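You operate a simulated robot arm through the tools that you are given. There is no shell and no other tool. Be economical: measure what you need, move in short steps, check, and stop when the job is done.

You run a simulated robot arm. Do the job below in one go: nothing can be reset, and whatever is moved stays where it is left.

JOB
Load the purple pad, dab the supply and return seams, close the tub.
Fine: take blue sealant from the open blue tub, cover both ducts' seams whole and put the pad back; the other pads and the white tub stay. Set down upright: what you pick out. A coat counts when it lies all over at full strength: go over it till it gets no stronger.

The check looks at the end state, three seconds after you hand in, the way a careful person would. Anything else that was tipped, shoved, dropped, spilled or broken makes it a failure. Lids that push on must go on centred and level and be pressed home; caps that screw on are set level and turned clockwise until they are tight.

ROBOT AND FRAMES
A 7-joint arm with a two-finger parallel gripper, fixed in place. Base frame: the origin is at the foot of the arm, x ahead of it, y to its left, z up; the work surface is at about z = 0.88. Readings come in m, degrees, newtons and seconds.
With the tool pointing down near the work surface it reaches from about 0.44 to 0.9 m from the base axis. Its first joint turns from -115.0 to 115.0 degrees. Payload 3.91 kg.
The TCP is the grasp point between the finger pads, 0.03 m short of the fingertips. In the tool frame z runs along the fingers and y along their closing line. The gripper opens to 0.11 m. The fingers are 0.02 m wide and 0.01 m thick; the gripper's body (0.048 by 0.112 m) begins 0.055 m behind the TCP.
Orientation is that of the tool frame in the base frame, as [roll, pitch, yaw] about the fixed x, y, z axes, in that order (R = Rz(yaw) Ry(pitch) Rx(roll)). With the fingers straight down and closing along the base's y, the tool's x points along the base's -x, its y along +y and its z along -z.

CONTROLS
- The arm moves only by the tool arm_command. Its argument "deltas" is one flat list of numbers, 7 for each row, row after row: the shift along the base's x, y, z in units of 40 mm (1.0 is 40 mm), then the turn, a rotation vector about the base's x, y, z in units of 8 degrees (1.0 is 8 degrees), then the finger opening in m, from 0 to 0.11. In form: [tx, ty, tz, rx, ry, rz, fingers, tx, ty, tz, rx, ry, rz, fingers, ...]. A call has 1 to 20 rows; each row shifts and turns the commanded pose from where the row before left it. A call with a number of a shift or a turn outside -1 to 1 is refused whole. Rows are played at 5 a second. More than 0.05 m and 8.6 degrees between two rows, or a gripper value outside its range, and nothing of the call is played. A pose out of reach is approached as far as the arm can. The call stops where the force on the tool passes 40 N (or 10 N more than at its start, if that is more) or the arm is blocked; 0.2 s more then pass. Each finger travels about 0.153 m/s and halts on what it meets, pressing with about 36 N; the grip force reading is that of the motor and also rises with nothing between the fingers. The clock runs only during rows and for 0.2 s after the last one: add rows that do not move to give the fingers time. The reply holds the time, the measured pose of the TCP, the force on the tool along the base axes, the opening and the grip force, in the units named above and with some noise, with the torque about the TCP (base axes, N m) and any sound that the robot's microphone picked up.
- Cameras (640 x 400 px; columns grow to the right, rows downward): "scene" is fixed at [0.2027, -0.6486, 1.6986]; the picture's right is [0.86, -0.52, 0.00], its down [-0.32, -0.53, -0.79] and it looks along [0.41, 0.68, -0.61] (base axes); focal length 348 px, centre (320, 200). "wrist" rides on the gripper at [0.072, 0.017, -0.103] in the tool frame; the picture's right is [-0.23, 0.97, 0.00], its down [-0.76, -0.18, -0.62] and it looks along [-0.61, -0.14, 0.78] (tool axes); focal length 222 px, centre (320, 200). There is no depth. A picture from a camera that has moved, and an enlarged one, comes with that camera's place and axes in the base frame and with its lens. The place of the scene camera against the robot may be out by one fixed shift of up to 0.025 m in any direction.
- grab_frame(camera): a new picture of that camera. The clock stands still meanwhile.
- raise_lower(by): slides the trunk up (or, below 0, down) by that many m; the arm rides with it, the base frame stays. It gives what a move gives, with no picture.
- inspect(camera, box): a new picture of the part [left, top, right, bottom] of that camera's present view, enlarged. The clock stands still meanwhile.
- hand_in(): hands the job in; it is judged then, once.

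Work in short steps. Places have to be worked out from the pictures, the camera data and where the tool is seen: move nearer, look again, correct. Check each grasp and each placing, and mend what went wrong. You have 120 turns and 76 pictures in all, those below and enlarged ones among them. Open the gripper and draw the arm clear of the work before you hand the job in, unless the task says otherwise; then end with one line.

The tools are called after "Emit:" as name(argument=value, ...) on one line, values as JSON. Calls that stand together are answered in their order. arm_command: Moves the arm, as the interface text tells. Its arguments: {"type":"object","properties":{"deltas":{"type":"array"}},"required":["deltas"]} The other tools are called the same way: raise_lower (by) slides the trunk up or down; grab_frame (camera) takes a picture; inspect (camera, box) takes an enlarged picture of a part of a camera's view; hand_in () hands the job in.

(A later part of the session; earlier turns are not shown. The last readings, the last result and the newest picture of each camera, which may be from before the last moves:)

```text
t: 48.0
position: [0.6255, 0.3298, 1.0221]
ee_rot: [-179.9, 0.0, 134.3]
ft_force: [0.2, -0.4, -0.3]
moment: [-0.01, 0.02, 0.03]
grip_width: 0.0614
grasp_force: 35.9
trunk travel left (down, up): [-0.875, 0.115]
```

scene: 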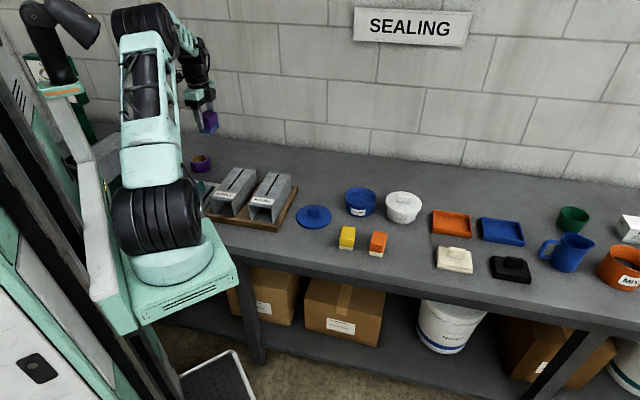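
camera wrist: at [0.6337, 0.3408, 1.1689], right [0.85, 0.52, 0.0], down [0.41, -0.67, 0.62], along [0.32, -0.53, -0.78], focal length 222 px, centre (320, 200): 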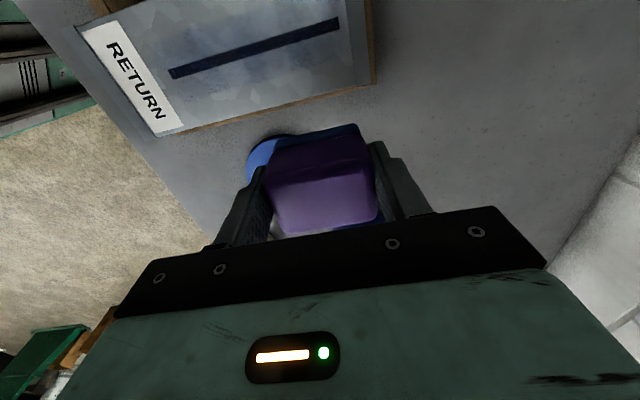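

Emit:
arm_command(deltas=[0, 0, -0.045, 0, 0, 0, 0.045, -0.285, -0.285, 0, 0, 0, 0, 0.045, -0.285, -0.285, 0, 0, 0, 0, 0.045, -0.285, -0.285, 0, 0, 0, 0, 0.045, -0.285, -0.285, 0, 0, 0, 0, 0.045, -0.285, -0.285, 0, 0, 0, 0, 0.045, 0.285, 0.285, 0, 0, 0, 0, 0.045, 0.285, 0.285, 0, 0, 0, 0, 0.045, 0.285, 0.285, 0, 0, 0, 0, 0.045, 0.285, 0.285, 0, 0, 0, 0, 0.045, 0.285, 0.285, 0, 0, 0, 0, 0.045, -0.285, -0.285, 0, 0, 0, 0, 0.045, -0.285, -0.285, 0, 0, 0, 0, 0.045, -0.285, -0.285, 0, 0, 0, 0, 0.045, -0.285, -0.285, 0, 0, 0, 0, 0.045, -0.285, -0.285, 0, 0, 0, 0, 0.045, 0, 0, 0, 0, 0, 0, 0.045])

Emit:
arm_command(deltas=[0, 0, 0.5, 0, 0, 0, 0.045, 0.6, 0.6, 0.5, 0, 0, 0, 0.045, 0.6, 0.6, 0.1, 0, 0, 0, 0.045, 0.6, -0.6, 0, 0, 0, 0, 0.045, 0.7, -0.7, 0, 0, 0, 0, 0.045, 0, 0, 0, 0, 0, 0, 0.045])

Emit:
inspect(camera="wrist", box=[60, 0, 400, 150])

Emit:
inspect(camera="scene", box=[220, 150, 320, 215])

```text
t: 51.6
position: [0.5691, 0.2745, 1.02]
ee_rot: [-180.0, -0.1, 134.4]
ft_force: [-0.3, 0.8, -0.2]
moment: [0.04, 0.0, 0.03]
grip_width: 0.061
grasp_force: 35.4
trunk travel left (down, up): [-0.875, 0.115]
```

```text
t: 53.0
position: [0.6676, 0.2685, 1.0616]
ee_rot: [-179.9, -0.1, 134.5]
ft_force: [0.0, 0.0, -0.5]
moment: [0.04, 0.0, 0.06]
grip_width: 0.0613
grasp_force: 36.3
trunk travel left (down, up): [-0.875, 0.115]
```

```text
1.88 times, centred on (230, 75) of wrist
camera zoom: at [0.6292, 0.3315, 1.1643], right [0.85, 0.52, 0.0], down [0.41, -0.67, 0.62], along [0.32, -0.53, -0.78], focal length 418 px, centre (489, 435)
```

zoom: 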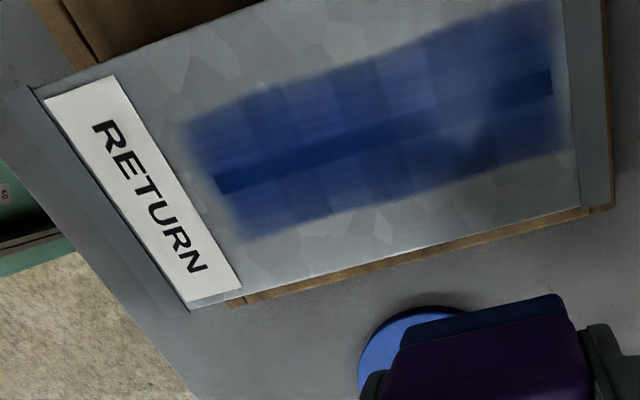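

```text
6.15 times, centred on (270, 182) of scene
camera zoom: at [0.2027, -0.6486, 1.6986], right [0.86, -0.52, 0.0], down [-0.32, -0.53, -0.79], along [0.41, 0.68, -0.61], focal length 2139 px, centre (628, 308)
```

zoom: 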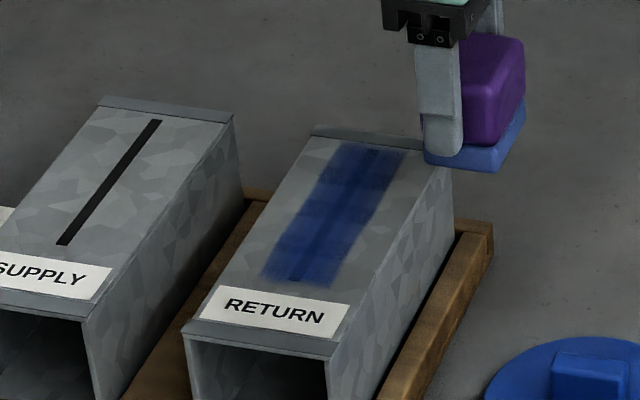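

The last pass lost contact at the near end. I go back there and press a bit deeper before stroking.

Emit:
arm_command(deltas=[-0.7, 0.7, 0, 0, 0, 0, 0.045, -0.6, 0.6, 0, 0, 0, 0, 0.045, -0.6, -0.6, -0.1, 0, 0, 0, 0.045, -0.6, -0.6, -0.5, 0, 0, 0, 0.045, 0, 0, -0.5, 0, 0, 0, 0.045, 0, 0, -0.05, 0, 0, 0, 0.045, 0, 0, 0, 0, 0, 0, 0.045])

```text
t: 54.6
position: [0.5678, 0.2718, 1.0191]
ee_rot: [179.9, 0.0, 134.4]
ft_force: [0.1, -0.6, 6.3]
moment: [-0.06, 0.17, -0.02]
grip_width: 0.0613
grasp_force: 35.9
trunk travel left (down, up): [-0.875, 0.115]
```

Emit:
arm_command(deltas=[0, 0, -0.02, 0, 0, 0, 0.045, 0.3, 0.3, 0, 0, 0, 0, 0.045, 0.3, 0.3, 0, 0, 0, 0, 0.045, -0.3, -0.3, 0, 0, 0, 0, 0.045, -0.3, -0.3, 0, 0, 0, 0, 0.045, 0.3, 0.3, 0, 0, 0, 0, 0.045, 0.3, 0.3, 0, 0, 0, 0, 0.045])

Emit:
arm_command(deltas=[0.28, 0.28, 0, 0, 0, 0, 0.045, 0.28, 0.28, 0, 0, 0, 0, 0.045, 0.28, 0.28, 0, 0, 0, 0, 0.045, 0, 0, 0, 0, 0, 0, 0.045])

Emit:
arm_command(deltas=[-0.28, -0.28, 0, 0, 0, 0, 0.045, -0.28, -0.28, 0, 0, 0, 0, 0.045, 0.28, 0.28, 0, 0, 0, 0, 0.045, 0.28, 0.28, 0, 0, 0, 0, 0.045, -0.28, -0.28, 0, 0, 0, 0, 0.045, -0.28, -0.28, 0, 0, 0, 0, 0.045, -0.28, -0.28, 0, 0, 0, 0, 0.045, -0.28, -0.28, 0, 0, 0, 0, 0.045, -0.28, -0.28, 0, 0, 0, 0, 0.045, 0.3, 0.3, 0, 0, 0, 0, 0.045, 0.3, 0.3, 0, 0, 0, 0, 0.045, -0.3, -0.3, 0, 0, 0, 0, 0.045, -0.3, -0.3, 0, 0, 0, 0, 0.045])

Emit:
arm_command(deltas=[0, 0, 0.5, 0, 0, 0, 0.045, 0.6, 0.6, 0.5, 0, 0, 0, 0.045, 0.6, 0.6, 0.1, 0, 0, 0, 0.045, 0.6, -0.6, 0, 0, 0, 0, 0.045, 0.7, -0.7, 0, 0, 0, 0, 0.045, 0, 0, 0, 0, 0, 0, 0.045])

Emit:
inspect(camera="wrist", box=[60, 0, 400, 150])

Emit:
inspect(camera="scene", box=[220, 150, 320, 215])

```text
t: 56.2
position: [0.5913, 0.2973, 1.0178]
ee_rot: [179.8, 0.0, 134.5]
ft_force: [-4.2, -3.5, 21.1]
moment: [-0.23, 0.18, 0.02]
grip_width: 0.0615
grasp_force: 36.2
trunk travel left (down, up): [-0.875, 0.115]
```

```text
t: 57.2
position: [0.6241, 0.3287, 1.0191]
ee_rot: [179.9, 0.0, 134.4]
ft_force: [-2.6, -3.9, 17.3]
moment: [-0.15, 0.19, -0.02]
grip_width: 0.0612
grasp_force: 35.4
trunk travel left (down, up): [-0.875, 0.115]
```

```text
t: 60.0
position: [0.5691, 0.2736, 1.0179]
ee_rot: [-179.9, -0.1, 134.4]
ft_force: [-0.1, 0.8, 6.6]
moment: [0.15, -0.12, -0.03]
grip_width: 0.0613
grasp_force: 36.2
trunk travel left (down, up): [-0.875, 0.115]
```

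```text
t: 61.4
position: [0.6714, 0.2692, 1.0611]
ee_rot: [-180.0, 0.0, 134.4]
ft_force: [1.1, 0.1, -0.7]
moment: [0.01, 0.06, 0.0]
grip_width: 0.0613
grasp_force: 35.3
trunk travel left (down, up): [-0.875, 0.115]
```

```text
1.88 times, centred on (230, 75) of wrist
camera zoom: at [0.6313, 0.3326, 1.1635], right [0.85, 0.52, 0.0], down [0.41, -0.67, 0.62], along [0.32, -0.53, -0.78], focal length 418 px, centre (489, 435)
```

zoom: 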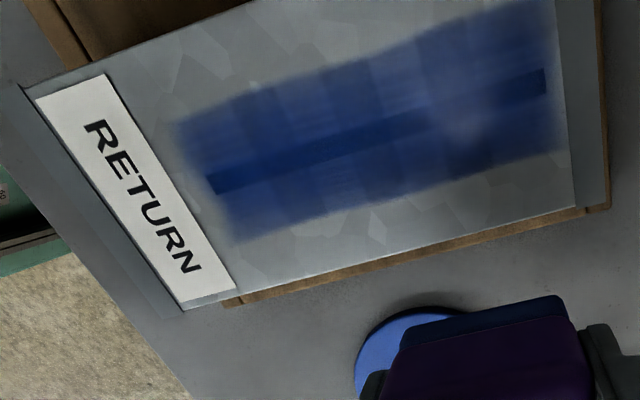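

```text
6.15 times, centred on (270, 182) of scene
camera zoom: at [0.2027, -0.6486, 1.6986], right [0.86, -0.52, 0.0], down [-0.32, -0.53, -0.79], along [0.41, 0.68, -0.61], focal length 2139 px, centre (628, 308)
```

zoom: 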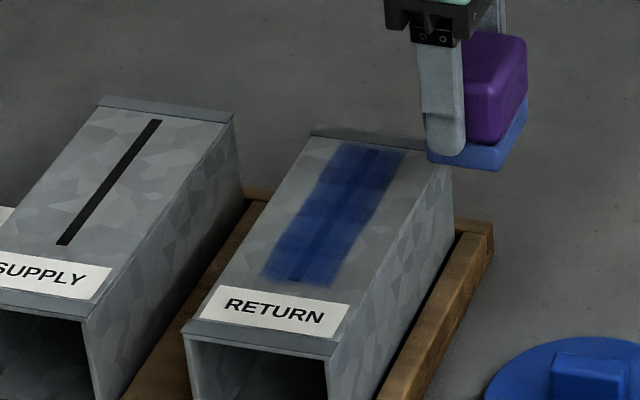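

The middle of the slot is well covered but both ends look weaker. I rub the near end with a slightly further reach, then the far end.

Emit:
arm_command(deltas=[-0.7, 0.7, 0, 0, 0, 0, 0.045, -0.6, 0.6, 0, 0, 0, 0, 0.045, -0.6, -0.6, -0.1, 0, 0, 0, 0.045, -0.7, -0.7, -0.5, 0, 0, 0, 0.045, 0, 0, -0.53, 0, 0, 0, 0.045, 0.25, 0.25, 0, 0, 0, 0, 0.045, -0.25, -0.25, 0, 0, 0, 0, 0.045, 0.25, 0.25, 0, 0, 0, 0, 0.045, -0.25, -0.25, 0, 0, 0, 0, 0.045, 0.25, 0.25, 0, 0, 0, 0, 0.045, -0.25, -0.25, 0, 0, 0, 0, 0.045, 0.25, 0.25, 0, 0, 0, 0, 0.045, 0.3, 0.3, 0, 0, 0, 0, 0.045])

Emit:
arm_command(deltas=[0.3, 0.3, 0, 0, 0, 0, 0.045, 0.3, 0.3, 0, 0, 0, 0, 0.045, 0.3, 0.3, 0, 0, 0, 0, 0.045, 0.25, 0.25, 0, 0, 0, 0, 0.045, -0.3, -0.3, 0, 0, 0, 0, 0.045, 0.3, 0.3, 0, 0, 0, 0, 0.045, -0.3, -0.3, 0, 0, 0, 0, 0.045, 0.3, 0.3, 0, 0, 0, 0, 0.045, -0.3, -0.3, 0, 0, 0, 0, 0.045, 0.3, 0.3, 0, 0, 0, 0, 0.045])

Emit:
arm_command(deltas=[0, 0, 0.5, 0, 0, 0, 0.045, 0, 0, 0.6, 0, 0, 0, 0.045, 0.6, -0.6, 0, 0, 0, 0, 0.045, 0.7, -0.7, 0, 0, 0, 0, 0.045, 0, 0, 0, 0, 0, 0, 0.045])

Emit:
inspect(camera="wrist", box=[60, 0, 400, 150])

Emit:
inspect(camera="scene", box=[220, 150, 320, 215])

```text
t: 64.2
position: [0.5865, 0.2927, 1.018]
ee_rot: [180.0, 0.0, 134.3]
ft_force: [-1.1, 0.0, 3.1]
moment: [0.03, 0.11, 0.0]
grip_width: 0.0612
grasp_force: 35.8
trunk travel left (down, up): [-0.875, 0.115]
```

```text
t: 66.4
position: [0.6321, 0.3381, 1.0147]
ee_rot: [180.0, 0.0, 134.4]
ft_force: [-4.0, -4.6, 24.4]
moment: [-0.1, 0.16, 0.0]
grip_width: 0.0615
grasp_force: 36.2
trunk travel left (down, up): [-0.875, 0.115]
```

```text
t: 67.6
position: [0.6841, 0.2864, 1.058]
ee_rot: [-179.9, 0.0, 134.5]
ft_force: [0.4, 0.2, -1.4]
moment: [0.01, 0.01, 0.02]
grip_width: 0.0611
grasp_force: 35.9
trunk travel left (down, up): [-0.875, 0.115]
```

```text
1.88 times, centred on (230, 75) of wrist
camera zoom: at [0.6458, 0.3495, 1.1604], right [0.85, 0.52, 0.0], down [0.41, -0.67, 0.62], along [0.32, -0.53, -0.78], focal length 418 px, centre (489, 435)
```

zoom: 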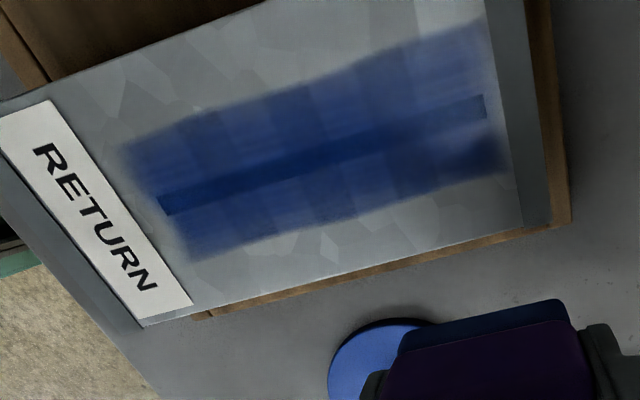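

```text
6.15 times, centred on (270, 182) of scene
camera zoom: at [0.2027, -0.6486, 1.6986], right [0.86, -0.52, 0.0], down [-0.32, -0.53, -0.79], along [0.41, 0.68, -0.61], focal length 2139 px, centre (628, 308)
```

zoom: 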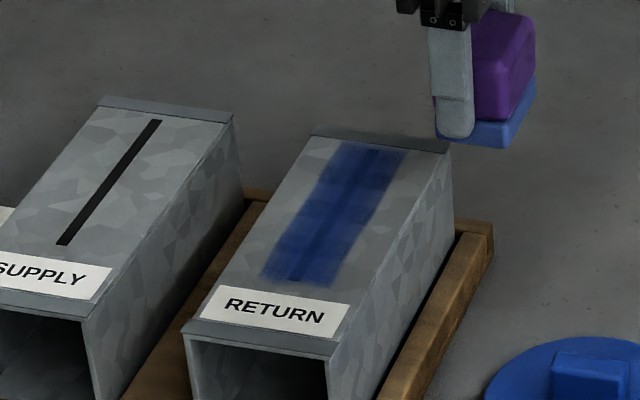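

The contact height has dropped about 5 mm, so the pad has crept up in the grip. That's fine, but I'll account for it at set-down. I reload and compare after another pass.

Emit:
arm_command(deltas=[0.704, -0.683, 0.1, 0, 0, 0, 0.045, 0.704, -0.683, 0, 0, 0, 0, 0.045, 0.704, -0.683, 0, 0, 0, 0, 0.045, 0.704, -0.683, 0, 0, 0, 0, 0.045, 0.704, -0.683, 0, 0, 0, 0, 0.045, 0.704, -0.683, 0, 0, 0, 0, 0.045, 0, 0, 0, 0, 0, 0, 0.045])

Emit:
inspect(camera="scene", box=[330, 140, 430, 220])

```text
t: 69.2
position: [0.8546, 0.1216, 1.0642]
ee_rot: [-180.0, -0.1, 134.4]
ft_force: [-0.6, 0.2, -0.6]
moment: [0.01, 0.01, -0.01]
grip_width: 0.0613
grasp_force: 36.6
trunk travel left (down, up): [-0.875, 0.115]
```

```text
5.00 times, centred on (380, 180) of scene
camera zoom: at [0.2027, -0.6486, 1.6986], right [0.86, -0.52, 0.0], down [-0.32, -0.53, -0.79], along [0.41, 0.68, -0.61], focal length 1738 px, centre (20, 300)
```

zoom: 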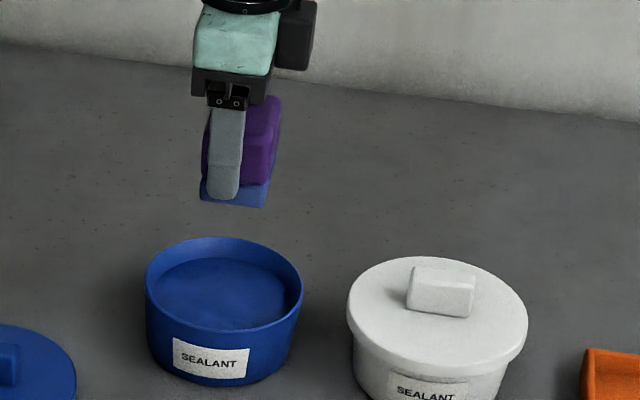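

Emit:
arm_command(deltas=[-0.02, 0.02, -0.9, 0, 0, 0, 0.045, 0, 0, -0.8, 0, 0, 0, 0.045, 0, 0, -0.5, 0, 0, 0, 0.045, 0, 0, -0.2, 0, 0, 0, 0.045, 0, 0, -0.07, 0, 0, 0, 0.045, 0, 0, 0, 0, 0, 0, 0.045])

```text
t: 70.6
position: [0.8535, 0.1237, 0.964]
ee_rot: [179.9, 0.0, 134.4]
ft_force: [-0.1, 0.2, 0.2]
moment: [-0.05, 0.01, 0.0]
grip_width: 0.0611
grasp_force: 36.1
trunk travel left (down, up): [-0.875, 0.115]
```

Emit:
arm_command(deltas=[0, 0, -0.05, 0, 0, 0, 0.045, 0.09, 0.09, 0, 0, 0, 0, 0.045, -0.09, -0.09, 0, 0, 0, 0, 0.045, -0.09, -0.09, 0, 0, 0, 0, 0.045, 0.09, 0.09, 0, 0, 0, 0, 0.045, 0.09, 0.09, 0, 0, 0, 0, 0.045, -0.09, -0.09, 0, 0, 0, 0, 0.045, 0, 0, 0, 0, 0, 0, 0.045])

```text
t: 72.4
position: [0.8541, 0.1252, 0.963]
ee_rot: [-179.9, 0.1, 134.4]
ft_force: [-0.6, -0.3, -0.3]
moment: [0.01, 0.0, 0.01]
grip_width: 0.0613
grasp_force: 36.3
trunk travel left (down, up): [-0.875, 0.115]
```

Emit:
arm_command(deltas=[0, 0, -0.06, 0, 0, 0, 0.045, 0, 0, 0, 0, 0, 0, 0.045])

Emit:
arm_command(deltas=[0.09, 0.09, 0, 0, 0, 0, 0.045, -0.09, -0.09, 0, 0, 0, 0, 0.045, -0.09, -0.09, 0, 0, 0, 0, 0.045, 0.09, 0.09, 0, 0, 0, 0, 0.045, 0, 0, 0, 0, 0, 0, 0.045])

Emit:
inspect(camera="scene", box=[330, 150, 430, 220])

```text
t: 73.0
position: [0.8531, 0.1245, 0.9623]
ee_rot: [179.9, 0.1, 134.4]
ft_force: [-1.9, -0.7, 14.7]
moment: [-0.14, 0.34, 0.0]
grip_width: 0.0614
grasp_force: 35.6
trunk travel left (down, up): [-0.875, 0.115]
```

```text
t: 74.2
position: [0.8516, 0.1239, 0.9632]
ee_rot: [-180.0, 0.1, 134.4]
ft_force: [-8.2, -3.2, 20.2]
moment: [-0.06, 0.18, 0.02]
grip_width: 0.0615
grasp_force: 36.2
trunk travel left (down, up): [-0.875, 0.115]
```

```text
5.71 times, centred on (380, 185) of scene
camera zoom: at [0.2027, -0.6486, 1.6986], right [0.86, -0.52, 0.0], down [-0.32, -0.53, -0.79], along [0.41, 0.68, -0.61], focal length 1986 px, centre (-23, 286)
```

zoom: 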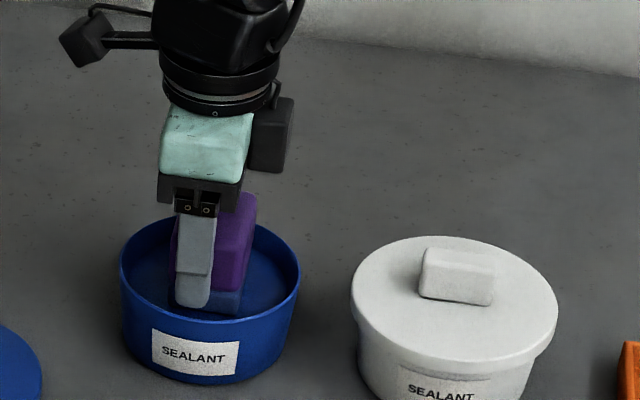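

The pad has crept up about 8 mm and looks slightly pitched. While it stands flat on the sealant, I'll loosen slightly, rise, and re-grip it.

Emit:
arm_command(deltas=[0, 0, 0.06, 0, 0, 0, 0.045, 0, 0, 0, 0, 0, 0, 0.058, 0, 0, 0, 0, 0, 0, 0.064, 0, 0, 0, 0, 0, 0, 0.07, 0, 0, 0, 0, 0, 0, 0.07])

Emit:
grab_frame(camera="wrist")

Emit:
inspect(camera="scene", box=[330, 150, 430, 220])

```text
t: 75.4
position: [0.853, 0.1234, 0.9638]
ee_rot: [-179.9, 0.0, 134.5]
ft_force: [-0.7, -0.1, 0.6]
moment: [0.01, 0.01, 0.01]
grip_width: 0.0698
grasp_force: 0.1
trunk travel left (down, up): [-0.875, 0.115]
```

```text
33 pictures are left
camera wrist: at [0.8144, 0.1869, 1.0648], right [0.85, 0.52, 0.0], down [0.41, -0.67, 0.62], along [0.32, -0.53, -0.78], focal length 222 px, centre (320, 200)
```

wrist: 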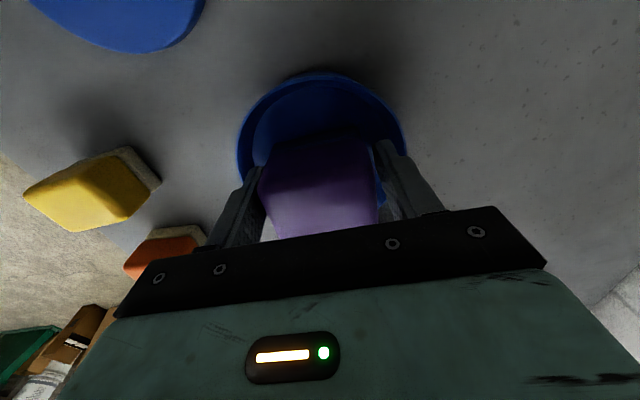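

```text
5.71 times, centred on (380, 185) of scene
camera zoom: at [0.2027, -0.6486, 1.6986], right [0.86, -0.52, 0.0], down [-0.32, -0.53, -0.79], along [0.41, 0.68, -0.61], focal length 1986 px, centre (-23, 286)
```

zoom: 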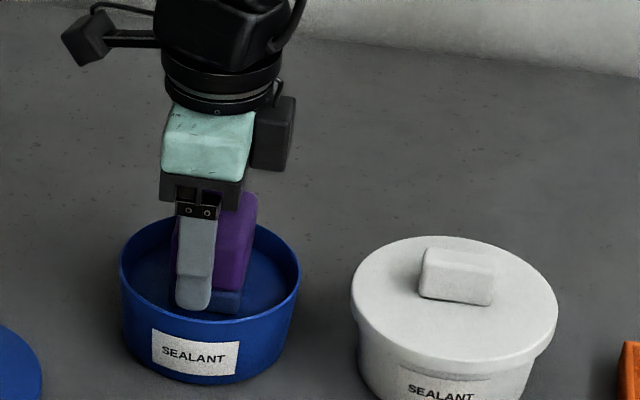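

Released with the pad standing. I rise 8 mm and re-grip.

Emit:
arm_command(deltas=[0.05, -0.05, 0.2, 0, 0, 0, 0.07, 0, 0, 0, 0, 0, 0, 0.07, 0, 0, 0, 0, 0, 0, 0.06, 0, 0, 0, 0, 0, 0, 0.045, 0, 0, 0, 0, 0, 0, 0.04, 0, 0, 0, 0, 0, 0, 0.04])

Emit:
arm_command(deltas=[0, 0, 0.5, 0, 0, 0, 0.04, 0, 0, 0.9, 0, 0, 0, 0.04, 0, 0, 0.9, 0, 0, 0, 0.04, 0, 0, 0, 0, 0, 0, 0.04])

Emit:
inspect(camera="scene", box=[330, 140, 430, 220])

```text
t: 76.8
position: [0.8556, 0.1222, 0.9714]
ee_rot: [-180.0, 0.0, 134.4]
ft_force: [0.7, -0.1, 2.0]
moment: [-0.03, -0.04, 0.0]
grip_width: 0.0616
grasp_force: 35.6
trunk travel left (down, up): [-0.875, 0.115]
```

```text
t: 77.8
position: [0.8538, 0.1259, 1.0632]
ee_rot: [-180.0, 0.0, 134.4]
ft_force: [0.1, 0.1, -0.8]
moment: [-0.02, -0.02, 0.02]
grip_width: 0.0614
grasp_force: 36.2
trunk travel left (down, up): [-0.875, 0.115]
```

```text
5.00 times, centred on (380, 180) of scene
camera zoom: at [0.2027, -0.6486, 1.6986], right [0.86, -0.52, 0.0], down [-0.32, -0.53, -0.79], along [0.41, 0.68, -0.61], focal length 1738 px, centre (20, 300)
```

zoom: 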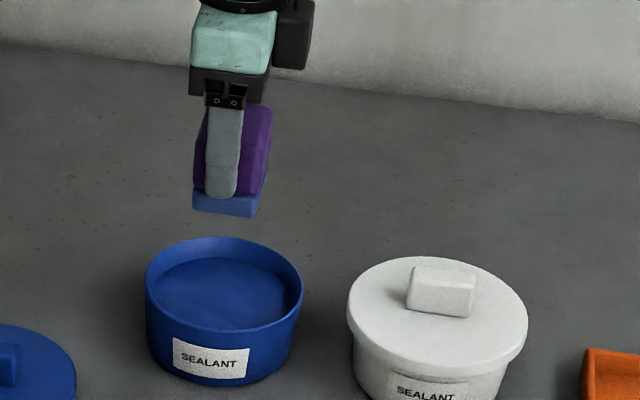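

The grip is level again and the pad is freshly loaded. Back to the return seam's far end.

Emit:
arm_command(deltas=[-0.693, 0.66, 0, 0, 0, 0, 0.04, -0.693, 0.66, 0, 0, 0, 0, 0.04, -0.693, 0.66, 0, 0, 0, 0, 0.04, -0.693, 0.66, 0, 0, 0, 0, 0.04, -0.693, 0.66, 0, 0, 0, 0, 0.04, -0.693, 0.66, 0, 0, 0, 0, 0.04, -0.693, 0.66, 0, 0, 0, 0, 0.04, -0.693, 0.66, 0, 0, 0, 0, 0.04, 0, 0, -0.5, 0, 0, 0, 0.04, 0, 0, -0.5, 0, 0, 0, 0.04, 0, 0, -0.04, 0, 0, 0, 0.04, 0, 0, 0, 0, 0, 0, 0.04])

```text
t: 80.4
position: [0.6332, 0.3323, 1.0242]
ee_rot: [179.9, 0.0, 134.4]
ft_force: [-0.2, -2.8, 14.7]
moment: [-0.38, 0.17, 0.02]
grip_width: 0.0614
grasp_force: 35.8
trunk travel left (down, up): [-0.875, 0.115]
```

Emit:
arm_command(deltas=[-0.25, -0.25, 0, 0, 0, 0, 0.04, 0.25, 0.25, 0, 0, 0, 0, 0.04, -0.25, -0.25, 0, 0, 0, 0, 0.04, 0.25, 0.25, 0, 0, 0, 0, 0.04, -0.283, -0.283, 0, 0, 0, 0, 0.04, -0.283, -0.283, 0, 0, 0, 0, 0.04, -0.283, -0.283, 0, 0, 0, 0, 0.04, -0.283, -0.283, 0, 0, 0, 0, 0.04, -0.283, -0.283, 0, 0, 0, 0, 0.04])

Emit:
arm_command(deltas=[-0.25, -0.25, 0, 0, 0, 0, 0.04, 0.25, 0.25, 0, 0, 0, 0, 0.04, -0.25, -0.25, 0, 0, 0, 0, 0.04, 0.25, 0.25, 0, 0, 0, 0, 0.04, 0.283, 0.283, 0, 0, 0, 0, 0.04, 0.283, 0.283, 0, 0, 0, 0, 0.04, 0.283, 0.283, 0, 0, 0, 0, 0.04, 0.283, 0.283, 0, 0, 0, 0, 0.04, 0.283, 0.283, 0, 0, 0, 0, 0.04])

Emit:
arm_command(deltas=[0, 0, 0.5, 0, 0, 0, 0.04, 0, 0, 0.6, 0, 0, 0, 0.04, 0.6, -0.6, 0, 0, 0, 0, 0.04, 0.7, -0.7, 0, 0, 0, 0, 0.04, 0, 0, 0, 0, 0, 0, 0.04])

Emit:
inspect(camera="wrist", box=[60, 0, 400, 150])

Emit:
inspect(camera="scene", box=[220, 150, 320, 215])

```text
t: 82.4
position: [0.5757, 0.2763, 1.0215]
ee_rot: [-179.8, 0.0, 134.4]
ft_force: [0.9, 0.0, 5.3]
moment: [0.15, -0.15, -0.01]
grip_width: 0.0613
grasp_force: 36.6
trunk travel left (down, up): [-0.875, 0.115]
```

```text
t: 84.4
position: [0.6336, 0.333, 1.0223]
ee_rot: [179.9, -0.1, 134.4]
ft_force: [-0.1, -0.3, -1.5]
moment: [-0.01, 0.0, -0.02]
grip_width: 0.0612
grasp_force: 36.2
trunk travel left (down, up): [-0.875, 0.115]
```

```text
t: 85.6
position: [0.6872, 0.2778, 1.0688]
ee_rot: [180.0, -0.1, 134.4]
ft_force: [0.4, -0.6, -0.5]
moment: [-0.01, 0.03, 0.01]
grip_width: 0.0613
grasp_force: 36.0
trunk travel left (down, up): [-0.875, 0.115]
```

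```text
1.88 times, centred on (230, 75) of wrist
camera zoom: at [0.6481, 0.3418, 1.1708], right [0.85, 0.52, 0.0], down [0.41, -0.67, 0.62], along [0.32, -0.53, -0.78], focal length 418 px, centre (489, 435)
```

zoom: 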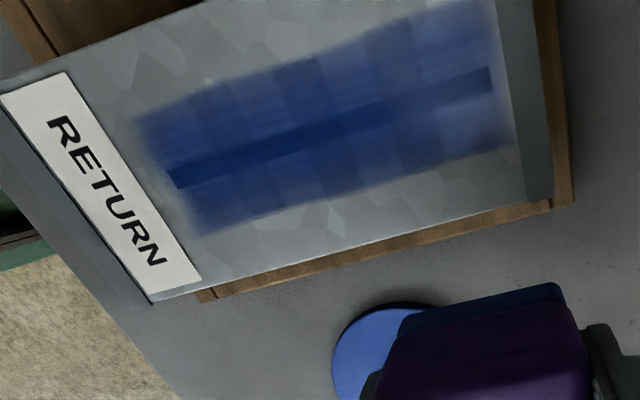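

```text
6.15 times, centred on (270, 182) of scene
camera zoom: at [0.2027, -0.6486, 1.6986], right [0.86, -0.52, 0.0], down [-0.32, -0.53, -0.79], along [0.41, 0.68, -0.61], focal length 2139 px, centre (628, 308)
```

zoom: 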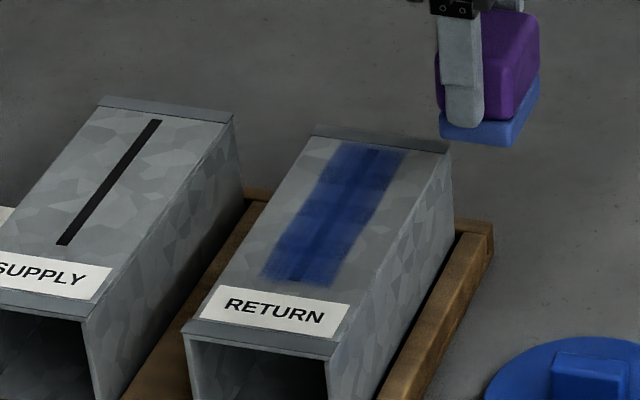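

Return now looks even, and the stain's extent has stopped growing. I reload for the supply duct.

Emit:
arm_command(deltas=[0.693, -0.643, 0, 0, 0, 0, 0.04, 0.693, -0.643, 0, 0, 0, 0, 0.04, 0.693, -0.643, 0, 0, 0, 0, 0.04, 0.693, -0.643, 0, 0, 0, 0, 0.04, 0.693, -0.643, 0, 0, 0, 0, 0.04, 0.693, -0.643, 0, 0, 0, 0, 0.04, 0, 0, 0, 0, 0, 0, 0.04])

Emit:
arm_command(deltas=[0, 0, -0.9, 0, 0, 0, 0.04, 0, 0, -0.8, 0, 0, 0, 0.04, 0, 0, -0.5, 0, 0, 0, 0.04, 0, 0, -0.25, 0, 0, 0, 0.04, 0, 0, -0.05, 0, 0, 0, 0.04, 0, 0, 0, 0, 0, 0, 0.04])

```text
t: 87.2
position: [0.8494, 0.1272, 1.0643]
ee_rot: [-180.0, 0.1, 134.4]
ft_force: [0.5, -1.0, -1.5]
moment: [0.01, -0.03, -0.01]
grip_width: 0.0613
grasp_force: 36.2
trunk travel left (down, up): [-0.875, 0.115]
```

```text
t: 88.6
position: [0.8527, 0.1258, 0.97]
ee_rot: [179.8, 0.1, 134.4]
ft_force: [-3.9, -0.7, 24.1]
moment: [-0.07, 0.39, 0.0]
grip_width: 0.0613
grasp_force: 35.9
trunk travel left (down, up): [-0.875, 0.115]
```

Loaded at 24 N. I back off, rub briefly, lift, and carry to the supply duct's far end.

Emit:
arm_command(deltas=[0.09, 0.09, 0.02, 0, 0, 0, 0.04, -0.09, -0.09, 0, 0, 0, 0, 0.04, -0.09, -0.09, 0, 0, 0, 0, 0.04, 0.09, 0.09, 0, 0, 0, 0, 0.04, 0, 0, 0.8, 0, 0, 0, 0.04, 0, 0, 0.9, 0, 0, 0, 0.04, 0, 0, 0.9, 0, 0, 0, 0.04, 0, 0, 0, 0, 0, 0, 0.04])

Emit:
arm_command(deltas=[-0.724, 0.695, 0, 0, 0, 0, 0.04, -0.724, 0.695, 0, 0, 0, 0, 0.04, -0.724, 0.695, 0, 0, 0, 0, 0.04, -0.724, 0.695, 0, 0, 0, 0, 0.04, -0.724, 0.695, 0, 0, 0, 0, 0.04, -0.724, 0.695, 0, 0, 0, 0, 0.04, -0.724, 0.695, 0, 0, 0, 0, 0.04, -0.724, 0.695, 0, 0, 0, 0, 0.04, -0.724, 0.695, 0, 0, 0, 0, 0.04, -0.724, 0.695, 0, 0, 0, 0, 0.04, -0.724, 0.695, 0, 0, 0, 0, 0.04, 0, 0, 0, 0, 0, 0, 0.04])

Emit:
inspect(camera="scene", box=[200, 120, 320, 220])

```text
t: 90.4
position: [0.8542, 0.1292, 1.0705]
ee_rot: [-179.9, 0.1, 134.4]
ft_force: [0.5, -0.7, -0.7]
moment: [-0.01, 0.01, 0.01]
grip_width: 0.0615
grasp_force: 36.1
trunk travel left (down, up): [-0.875, 0.115]
```

```text
t: 93.0
position: [0.5333, 0.4326, 1.0726]
ee_rot: [180.0, 0.0, 134.4]
ft_force: [-0.4, 0.4, -1.2]
moment: [0.01, 0.0, 0.01]
grip_width: 0.0614
grasp_force: 36.2
trunk travel left (down, up): [-0.875, 0.115]
```

```text
4.00 times, centred on (260, 170) of scene
camera zoom: at [0.2027, -0.6486, 1.6986], right [0.86, -0.52, 0.0], down [-0.32, -0.53, -0.79], along [0.41, 0.68, -0.61], focal length 1390 px, centre (560, 320)
```

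zoom: 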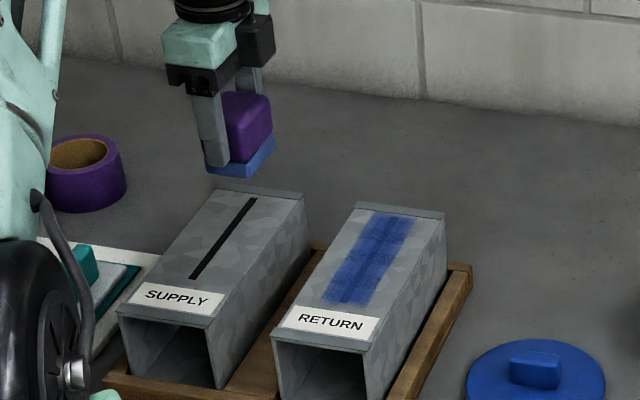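

Well placed over supply's far end. I lower to light contact.

Emit:
arm_command(deltas=[0, 0, -0.6, 0, 0, 0, 0.04, 0, 0, -0.5, 0, 0, 0, 0.04, 0, 0, -0.13, 0, 0, 0, 0.04, 0, 0, 0, 0, 0, 0, 0.04])

```text
t: 94.0
position: [0.533, 0.4315, 1.0209]
ee_rot: [-180.0, 0.1, 134.4]
ft_force: [0.1, -0.5, -1.2]
moment: [0.0, 0.0, 0.02]
grip_width: 0.0611
grasp_force: 35.7
trunk travel left (down, up): [-0.875, 0.115]
```

Emit:
arm_command(deltas=[0, 0, -0.04, 0, 0, 0, 0.04, 0, 0, -0.03, 0, 0, 0, 0.04, 0, 0, 0, 0, 0, 0, 0.04])

```text
t: 94.8
position: [0.5322, 0.432, 1.0199]
ee_rot: [179.9, 0.0, 134.4]
ft_force: [-0.7, -1.9, 10.3]
moment: [-0.25, 0.13, -0.03]
grip_width: 0.0614
grasp_force: 36.2
trunk travel left (down, up): [-0.875, 0.115]
```

10 N contact. I stroke with extra rubs at each end.

Emit:
arm_command(deltas=[-0.25, -0.25, 0, 0, 0, 0, 0.04, 0.25, 0.25, 0, 0, 0, 0, 0.04, -0.25, -0.25, 0, 0, 0, 0, 0.04, 0.25, 0.25, 0, 0, 0, 0, 0.04, -0.273, -0.273, 0, 0, 0, 0, 0.04, -0.273, -0.273, 0, 0, 0, 0, 0.04, -0.273, -0.273, 0, 0, 0, 0, 0.04, -0.273, -0.273, 0, 0, 0, 0, 0.04, -0.273, -0.273, 0, 0, 0, 0, 0.04, -0.273, -0.273, 0, 0, 0, 0, 0.04])

Emit:
arm_command(deltas=[0.25, 0.25, -0.02, 0, 0, 0, 0.04, -0.25, -0.25, 0, 0, 0, 0, 0.04, 0.25, 0.25, 0, 0, 0, 0, 0.04, -0.25, -0.25, 0, 0, 0, 0, 0.04, 0.25, 0.25, 0, 0, 0, 0, 0.04, -0.25, -0.25, 0, 0, 0, 0, 0.04, 0.273, 0.273, 0, 0, 0, 0, 0.04, 0.273, 0.273, 0, 0, 0, 0, 0.04, 0.273, 0.273, 0, 0, 0, 0, 0.04])

Emit:
arm_command(deltas=[0.273, 0.273, 0, 0, 0, 0, 0.04, 0.273, 0.273, 0, 0, 0, 0, 0.04, 0.273, 0.273, 0, 0, 0, 0, 0.04, -0.25, -0.25, 0, 0, 0, 0, 0.04, 0.25, 0.25, 0, 0, 0, 0, 0.04, -0.25, -0.25, 0, 0, 0, 0, 0.04, 0.25, 0.25, 0, 0, 0, 0, 0.04])

Emit:
arm_command(deltas=[0, 0, 0.5, 0, 0, 0, 0.04, 0, 0, 0.6, 0, 0, 0, 0.04, 0.6, -0.6, 0, 0, 0, 0, 0.04, 0.7, -0.7, 0, 0, 0, 0, 0.04, 0, 0, 0, 0, 0, 0, 0.04])

Emit:
inspect(camera="wrist", box=[60, 0, 400, 150])

Emit:
inspect(camera="scene", box=[210, 150, 310, 215])

```text
t: 97.0
position: [0.4675, 0.3661, 1.0181]
ee_rot: [180.0, 0.0, 134.4]
ft_force: [0.3, 0.3, 4.8]
moment: [-0.1, -0.03, 0.0]
grip_width: 0.0611
grasp_force: 36.1
trunk travel left (down, up): [-0.875, 0.115]
```

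```text
t: 99.0
position: [0.5012, 0.3984, 1.019]
ee_rot: [-180.0, 0.0, 134.4]
ft_force: [-3.6, -2.8, 13.1]
moment: [-0.05, 0.11, 0.01]
grip_width: 0.0614
grasp_force: 36.0
trunk travel left (down, up): [-0.875, 0.115]
```

```text
t: 100.6
position: [0.5302, 0.4306, 1.0182]
ee_rot: [180.0, 0.0, 134.3]
ft_force: [-2.3, -2.4, 9.0]
moment: [0.0, 0.02, -0.02]
grip_width: 0.0611
grasp_force: 35.7
trunk travel left (down, up): [-0.875, 0.115]
```

```text
t: 101.8
position: [0.5841, 0.3774, 1.0594]
ee_rot: [180.0, 0.0, 134.3]
ft_force: [0.0, -0.1, -1.0]
moment: [0.01, 0.03, 0.02]
grip_width: 0.0612
grasp_force: 36.2
trunk travel left (down, up): [-0.875, 0.115]
```

```text
1.88 times, centred on (230, 75) of wrist
camera zoom: at [0.5457, 0.441, 1.1623], right [0.85, 0.52, 0.0], down [0.41, -0.67, 0.62], along [0.32, -0.53, -0.78], focal length 418 px, centre (489, 435)
```

zoom: 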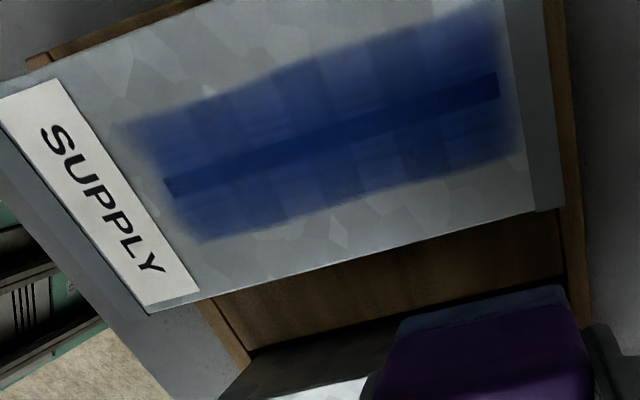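

```text
6.15 times, centred on (260, 182) of scene
camera zoom: at [0.2027, -0.6486, 1.6986], right [0.86, -0.52, 0.0], down [-0.32, -0.53, -0.79], along [0.41, 0.68, -0.61], focal length 2139 px, centre (689, 308)
```

zoom: 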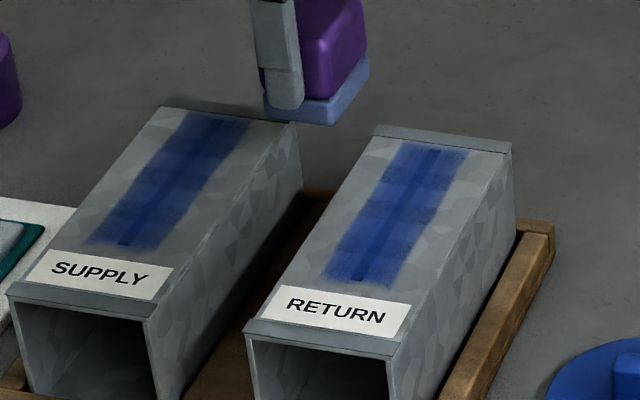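

Supply is coated, but the near ends of both seams remain slightly weaker and the pad is pale. I reload for a finishing pass over both.

Emit:
arm_command(deltas=[0.747, -0.701, 0.25, 0, 0, 0, 0.04, 0.747, -0.701, 0, 0, 0, 0, 0.04, 0.747, -0.701, 0, 0, 0, 0, 0.04, 0.747, -0.701, 0, 0, 0, 0, 0.04, 0.747, -0.701, 0, 0, 0, 0, 0.04, 0.747, -0.701, 0, 0, 0, 0, 0.04, 0.747, -0.701, 0, 0, 0, 0, 0.04, 0.747, -0.701, 0, 0, 0, 0, 0.04, 0.747, -0.701, 0, 0, 0, 0, 0.04, 0, 0, 0, 0, 0, 0, 0.04])

Emit:
arm_command(deltas=[0, 0, -0.9, 0, 0, 0, 0.04, 0, 0, -0.8, 0, 0, 0, 0.04, 0, 0, -0.5, 0, 0, 0, 0.04, 0, 0, -0.25, 0, 0, 0, 0.04, 0, 0, -0.05, 0, 0, 0, 0.04, 0, 0, 0, 0, 0, 0, 0.04])

```text
t: 104.0
position: [0.85, 0.1252, 1.0705]
ee_rot: [-180.0, -0.1, 134.4]
ft_force: [-0.5, 0.1, -0.4]
moment: [-0.05, -0.01, 0.0]
grip_width: 0.0611
grasp_force: 36.4
trunk travel left (down, up): [-0.875, 0.115]
```

```text
t: 105.4
position: [0.8536, 0.1279, 0.9712]
ee_rot: [180.0, 0.0, 134.4]
ft_force: [0.4, 0.2, -0.7]
moment: [0.01, -0.01, 0.02]
grip_width: 0.0614
grasp_force: 36.0
trunk travel left (down, up): [-0.875, 0.115]
```

Emit:
arm_command(deltas=[0, -0.08, -0.06, 0, 0, 0, 0.04, 0, 0, -0.05, 0, 0, 0, 0.04, 0, 0, 0, 0, 0, 0, 0.04])

```text
t: 106.2
position: [0.8521, 0.1257, 0.966]
ee_rot: [180.0, 0.0, 134.4]
ft_force: [-0.1, 0.3, 1.4]
moment: [0.03, 0.05, -0.01]
grip_width: 0.0611
grasp_force: 35.7
trunk travel left (down, up): [-0.875, 0.115]
```

Emit:
arm_command(deltas=[0, 0, -0.05, 0, 0, 0, 0.04, 0.09, 0.09, 0, 0, 0, 0, 0.04, -0.09, -0.09, 0, 0, 0, 0, 0.04, -0.09, -0.09, 0, 0, 0, 0, 0.04, 0.09, 0.09, 0, 0, 0, 0, 0.04, 0, 0, 0, 0, 0, 0, 0.04])

Emit:
arm_command(deltas=[0, 0, 0.03, 0, 0, 0, 0.045, 0, 0, 0, 0, 0, 0, 0.058, 0, 0, 0, 0, 0, 0, 0.07, 0, 0, 0, 0, 0, 0, 0.07, 0, 0, 0.18, 0, 0, 0, 0.07, 0, 0, 0, 0, 0, 0, 0.06, 0, 0, 0, 0, 0, 0, 0.045, 0, 0, 0, 0, 0, 0, 0.04, 0, 0, 0, 0, 0, 0, 0.04])

Emit:
arm_command(deltas=[0, 0, 0.8, 0, 0, 0, 0.04, 0, 0, 0.9, 0, 0, 0, 0.04, 0, 0, 0.8, 0, 0, 0, 0.04, 0, 0, 0, 0, 0, 0, 0.04])

Emit:
inspect(camera="scene", box=[330, 140, 430, 220])

```text
t: 107.6
position: [0.8528, 0.1232, 0.9661]
ee_rot: [180.0, 0.2, 134.4]
ft_force: [-6.0, -4.9, 24.9]
moment: [-0.11, 0.26, -0.02]
grip_width: 0.0612
grasp_force: 35.9
trunk travel left (down, up): [-0.875, 0.115]
```

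```text
t: 109.6
position: [0.8547, 0.1233, 0.9732]
ee_rot: [-179.9, 0.0, 134.3]
ft_force: [0.3, -0.3, -0.4]
moment: [0.01, -0.02, 0.02]
grip_width: 0.0615
grasp_force: 35.7
trunk travel left (down, up): [-0.875, 0.115]
```

```text
t: 110.6
position: [0.8559, 0.124, 1.0729]
ee_rot: [180.0, 0.0, 134.4]
ft_force: [0.2, 0.3, -0.4]
moment: [-0.01, 0.01, 0.01]
grip_width: 0.0614
grasp_force: 35.2
trunk travel left (down, up): [-0.875, 0.115]
```

```text
5.00 times, centred on (380, 180) of scene
camera zoom: at [0.2027, -0.6486, 1.6986], right [0.86, -0.52, 0.0], down [-0.32, -0.53, -0.79], along [0.41, 0.68, -0.61], focal length 1738 px, centre (20, 300)
```

zoom: 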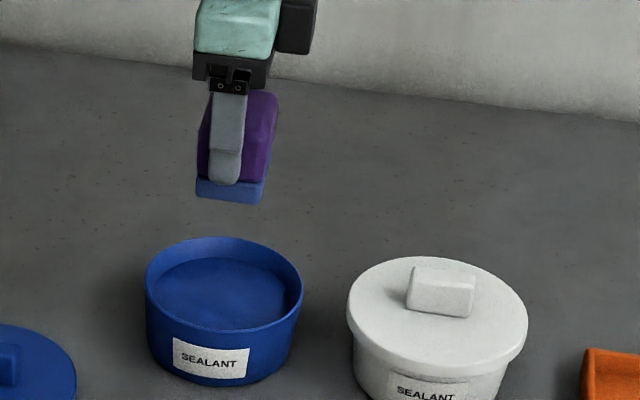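

Re-gripped level and reloaded. I go to supply's near end.

Emit:
arm_command(deltas=[-0.8208, 0.502, 0, 0, 0, 0, 0.04, -0.8208, 0.502, 0, 0, 0, 0, 0.04, -0.8208, 0.502, 0, 0, 0, 0, 0.04, -0.8208, 0.502, 0, 0, 0, 0, 0.04, -0.8208, 0.502, 0, 0, 0, 0, 0.04, -0.8208, 0.502, 0, 0, 0, 0, 0.04, -0.8208, 0.502, 0, 0, 0, 0, 0.04, -0.8208, 0.502, 0, 0, 0, 0, 0.04, -0.8208, 0.502, 0, 0, 0, 0, 0.04, -0.8208, 0.502, 0, 0, 0, 0, 0.04, -0.8208, 0.502, 0, 0, 0, 0, 0.04, -0.8208, 0.502, 0, 0, 0, 0, 0.04, 0, 0, -0.6, 0, 0, 0, 0.04, 0, 0, -0.5, 0, 0, 0, 0.04, 0, 0, -0.1, 0, 0, 0, 0.04, 0, 0, 0, 0, 0, 0, 0.04])

```text
t: 114.0
position: [0.4588, 0.3669, 1.0271]
ee_rot: [-180.0, 0.0, 134.4]
ft_force: [-0.2, -0.4, -0.7]
moment: [-0.01, -0.02, 0.03]
grip_width: 0.0615
grasp_force: 36.3
trunk travel left (down, up): [-0.875, 0.115]
```

Emit:
arm_command(deltas=[0.06, 0, -0.06, 0, 0, 0, 0.04, 0, 0, -0.05, 0, 0, 0, 0.04, 0, 0, 0, 0, 0, 0, 0.04])

```text
t: 114.8
position: [0.463, 0.3682, 1.0241]
ee_rot: [179.9, 0.2, 134.4]
ft_force: [-2.1, -4.0, 22.2]
moment: [-0.39, 0.16, -0.02]
grip_width: 0.0613
grasp_force: 36.0
trunk travel left (down, up): [-0.875, 0.115]
```

Emit:
arm_command(deltas=[0.25, 0.25, 0.01, 0, 0, 0, 0.04, -0.27, -0.27, 0, 0, 0, 0, 0.04, 0.27, 0.27, 0, 0, 0, 0, 0.04, -0.27, -0.27, 0, 0, 0, 0, 0.04, 0.27, 0.27, 0, 0, 0, 0, 0.04, -0.27, -0.27, 0, 0, 0, 0, 0.04, 0.28, 0.28, 0, 0, 0, 0, 0.04, 0.28, 0.28, 0, 0, 0, 0, 0.04, 0.28, 0.28, 0, 0, 0, 0, 0.04, 0.28, 0.28, 0, 0, 0, 0, 0.04, 0.28, 0.28, 0, 0, 0, 0, 0.04, 0.28, 0.28, 0, 0, 0, 0, 0.04])

Emit:
arm_command(deltas=[-0.28, -0.28, -0.02, 0, 0, 0, 0.04, 0.28, 0.28, 0, 0, 0, 0, 0.04, -0.28, -0.28, 0, 0, 0, 0, 0.04, -0.28, -0.28, 0, 0, 0, 0, 0.04, -0.28, -0.28, 0, 0, 0, 0, 0.04, -0.28, -0.28, 0, 0, 0, 0, 0.04, -0.28, -0.28, 0, 0, 0, 0, 0.04, -0.28, -0.28, 0, 0, 0, 0, 0.04])

Emit:
arm_command(deltas=[0.25, 0.25, -0.03, 0, 0, 0, 0.04, -0.25, -0.25, 0, 0, 0, 0, 0.04, 0.25, 0.25, 0, 0, 0, 0, 0.04, -0.25, -0.25, 0, 0, 0, 0, 0.04, 0, 0, 0.5, 0, 0, 0, 0.04, 0.6, 0.6, 0.6, 0, 0, 0, 0.04, 0.7, 0.7, 0, 0, 0, 0, 0.04, 0.6, -0.6, 0, 0, 0, 0, 0.04, 0.8, -0.8, 0, 0, 0, 0, 0.04, 0.7, -0.7, 0, 0, 0, 0, 0.04, 0, 0, 0, 0, 0, 0, 0.04])

Emit:
inspect(camera="scene", box=[210, 150, 310, 215])

```text
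t: 117.4
position: [0.5287, 0.4321, 1.0208]
ee_rot: [179.9, 0.0, 134.4]
ft_force: [-4.0, -3.9, 18.2]
moment: [-0.26, 0.31, 0.0]
grip_width: 0.0614
grasp_force: 36.2
trunk travel left (down, up): [-0.875, 0.115]
```

```text
t: 119.2
position: [0.4611, 0.364, 1.0199]
ee_rot: [-179.8, 0.0, 134.4]
ft_force: [0.2, 0.8, 5.5]
moment: [0.17, -0.09, -0.01]
grip_width: 0.0613
grasp_force: 35.8
trunk travel left (down, up): [-0.875, 0.115]
```

```text
t: 121.6
position: [0.5984, 0.3331, 1.068]
ee_rot: [179.9, -0.1, 134.3]
ft_force: [0.3, 0.7, 0.1]
moment: [0.04, 0.02, -0.02]
grip_width: 0.0613
grasp_force: 36.1
trunk travel left (down, up): [-0.875, 0.115]
```

```text
6.15 times, centred on (260, 182) of scene
camera zoom: at [0.2027, -0.6486, 1.6986], right [0.86, -0.52, 0.0], down [-0.32, -0.53, -0.79], along [0.41, 0.68, -0.61], focal length 2139 px, centre (689, 308)
```

zoom: 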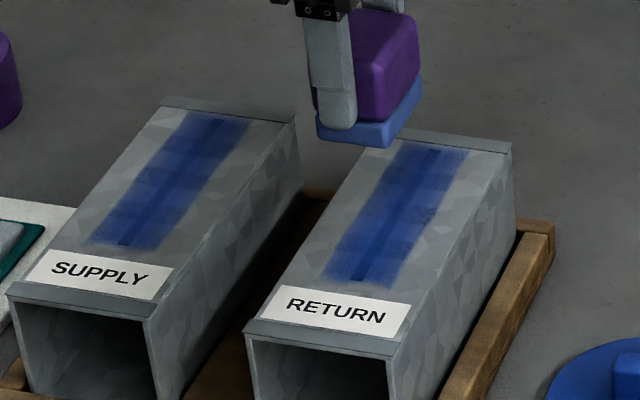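

Supply improved. I use the same load on return's near end.

Emit:
arm_command(deltas=[-0.44, -0.825, 0, 0, 0, 0, 0.04, -0.44, -0.825, 0, 0, 0, 0, 0.04, 0, 0, -0.6, 0, 0, 0, 0.04, 0, 0, -0.5, 0, 0, 0, 0.04, 0, 0, -0.07, 0, 0, 0, 0.04, 0, 0, 0, 0, 0, 0, 0.04])

```text
t: 123.0
position: [0.5639, 0.2674, 1.0198]
ee_rot: [179.8, -0.1, 134.3]
ft_force: [-2.7, -1.9, 26.6]
moment: [-0.15, 0.15, -0.01]
grip_width: 0.0617
grasp_force: 36.3
trunk travel left (down, up): [-0.875, 0.115]
```

Emit:
arm_command(deltas=[0.25, 0.25, 0.02, 0, 0, 0, 0.04, -0.27, -0.27, 0, 0, 0, 0, 0.04, 0.27, 0.27, 0, 0, 0, 0, 0.04, -0.27, -0.27, 0, 0, 0, 0, 0.04, 0.27, 0.27, 0, 0, 0, 0, 0.04, -0.27, -0.27, 0, 0, 0, 0, 0.04, 0.28, 0.28, 0, 0, 0, 0, 0.04, 0.28, 0.28, 0, 0, 0, 0, 0.04, 0.28, 0.28, 0, 0, 0, 0, 0.04, 0.28, 0.28, 0, 0, 0, 0, 0.04, 0.28, 0.28, 0, 0, 0, 0, 0.04, 0.28, 0.28, 0, 0, 0, 0, 0.04, -0.28, -0.28, 0, 0, 0, 0, 0.04, 0.28, 0.28, 0, 0, 0, 0, 0.04])

Emit:
arm_command(deltas=[-0.28, -0.28, -0.03, 0, 0, 0, 0.04, -0.28, -0.28, 0, 0, 0, 0, 0.04, -0.28, -0.28, 0, 0, 0, 0, 0.04, -0.28, -0.28, 0, 0, 0, 0, 0.04, -0.28, -0.28, 0, 0, 0, 0, 0.04, -0.28, -0.28, 0, 0, 0, 0, 0.04, 0.27, 0.27, -0.02, 0, 0, 0, 0.04, -0.27, -0.27, 0, 0, 0, 0, 0.04, 0, 0, 0.5, 0, 0, 0, 0.04, 0.6, 0.6, 0.6, 0, 0, 0, 0.04, 0.7, 0.7, 0, 0, 0, 0, 0.04, 0.6, -0.6, 0, 0, 0, 0, 0.04, 0.8, -0.8, 0, 0, 0, 0, 0.04, 0, 0, 0, 0, 0, 0, 0.04])

Emit:
inspect(camera="wrist", box=[60, 0, 400, 150])

Emit:
inspect(camera="scene", box=[210, 150, 310, 215])

```text
t: 126.0
position: [0.6282, 0.3344, 1.0178]
ee_rot: [179.9, 0.0, 134.5]
ft_force: [-0.3, -0.6, -1.2]
moment: [0.04, -0.03, -0.03]
grip_width: 0.0615
grasp_force: 36.3
trunk travel left (down, up): [-0.875, 0.115]
```

```text
t: 129.0
position: [0.6702, 0.2644, 1.0577]
ee_rot: [180.0, -0.1, 134.4]
ft_force: [0.8, -0.3, -0.1]
moment: [-0.02, 0.01, 0.0]
grip_width: 0.0613
grasp_force: 36.1
trunk travel left (down, up): [-0.875, 0.115]
```

```text
1.88 times, centred on (230, 75) of wrist
camera zoom: at [0.6304, 0.3273, 1.1605], right [0.85, 0.52, 0.0], down [0.41, -0.67, 0.62], along [0.32, -0.53, -0.78], focal length 418 px, centre (489, 435)
```

zoom: 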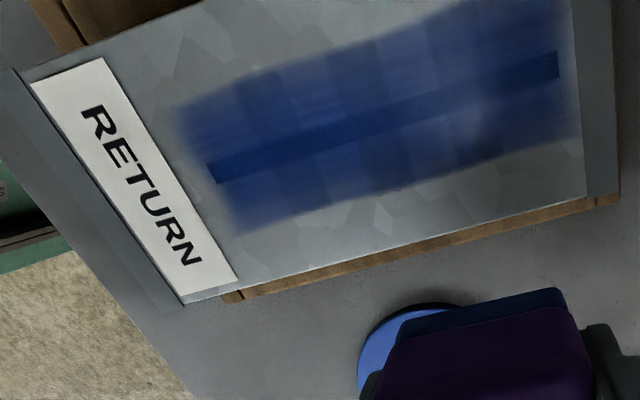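

```text
6.15 times, centred on (260, 182) of scene
camera zoom: at [0.2027, -0.6486, 1.6986], right [0.86, -0.52, 0.0], down [-0.32, -0.53, -0.79], along [0.41, 0.68, -0.61], focal length 2139 px, centre (689, 308)
```

zoom: 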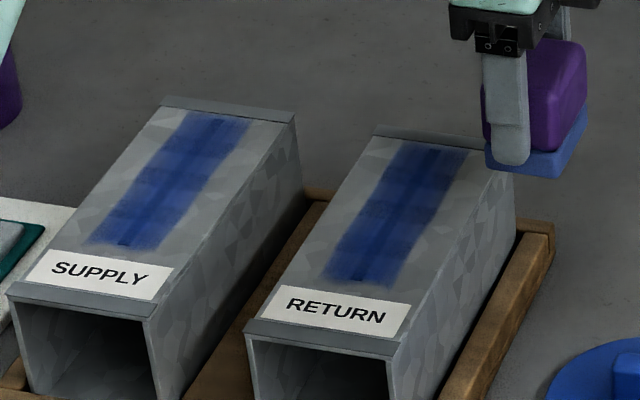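

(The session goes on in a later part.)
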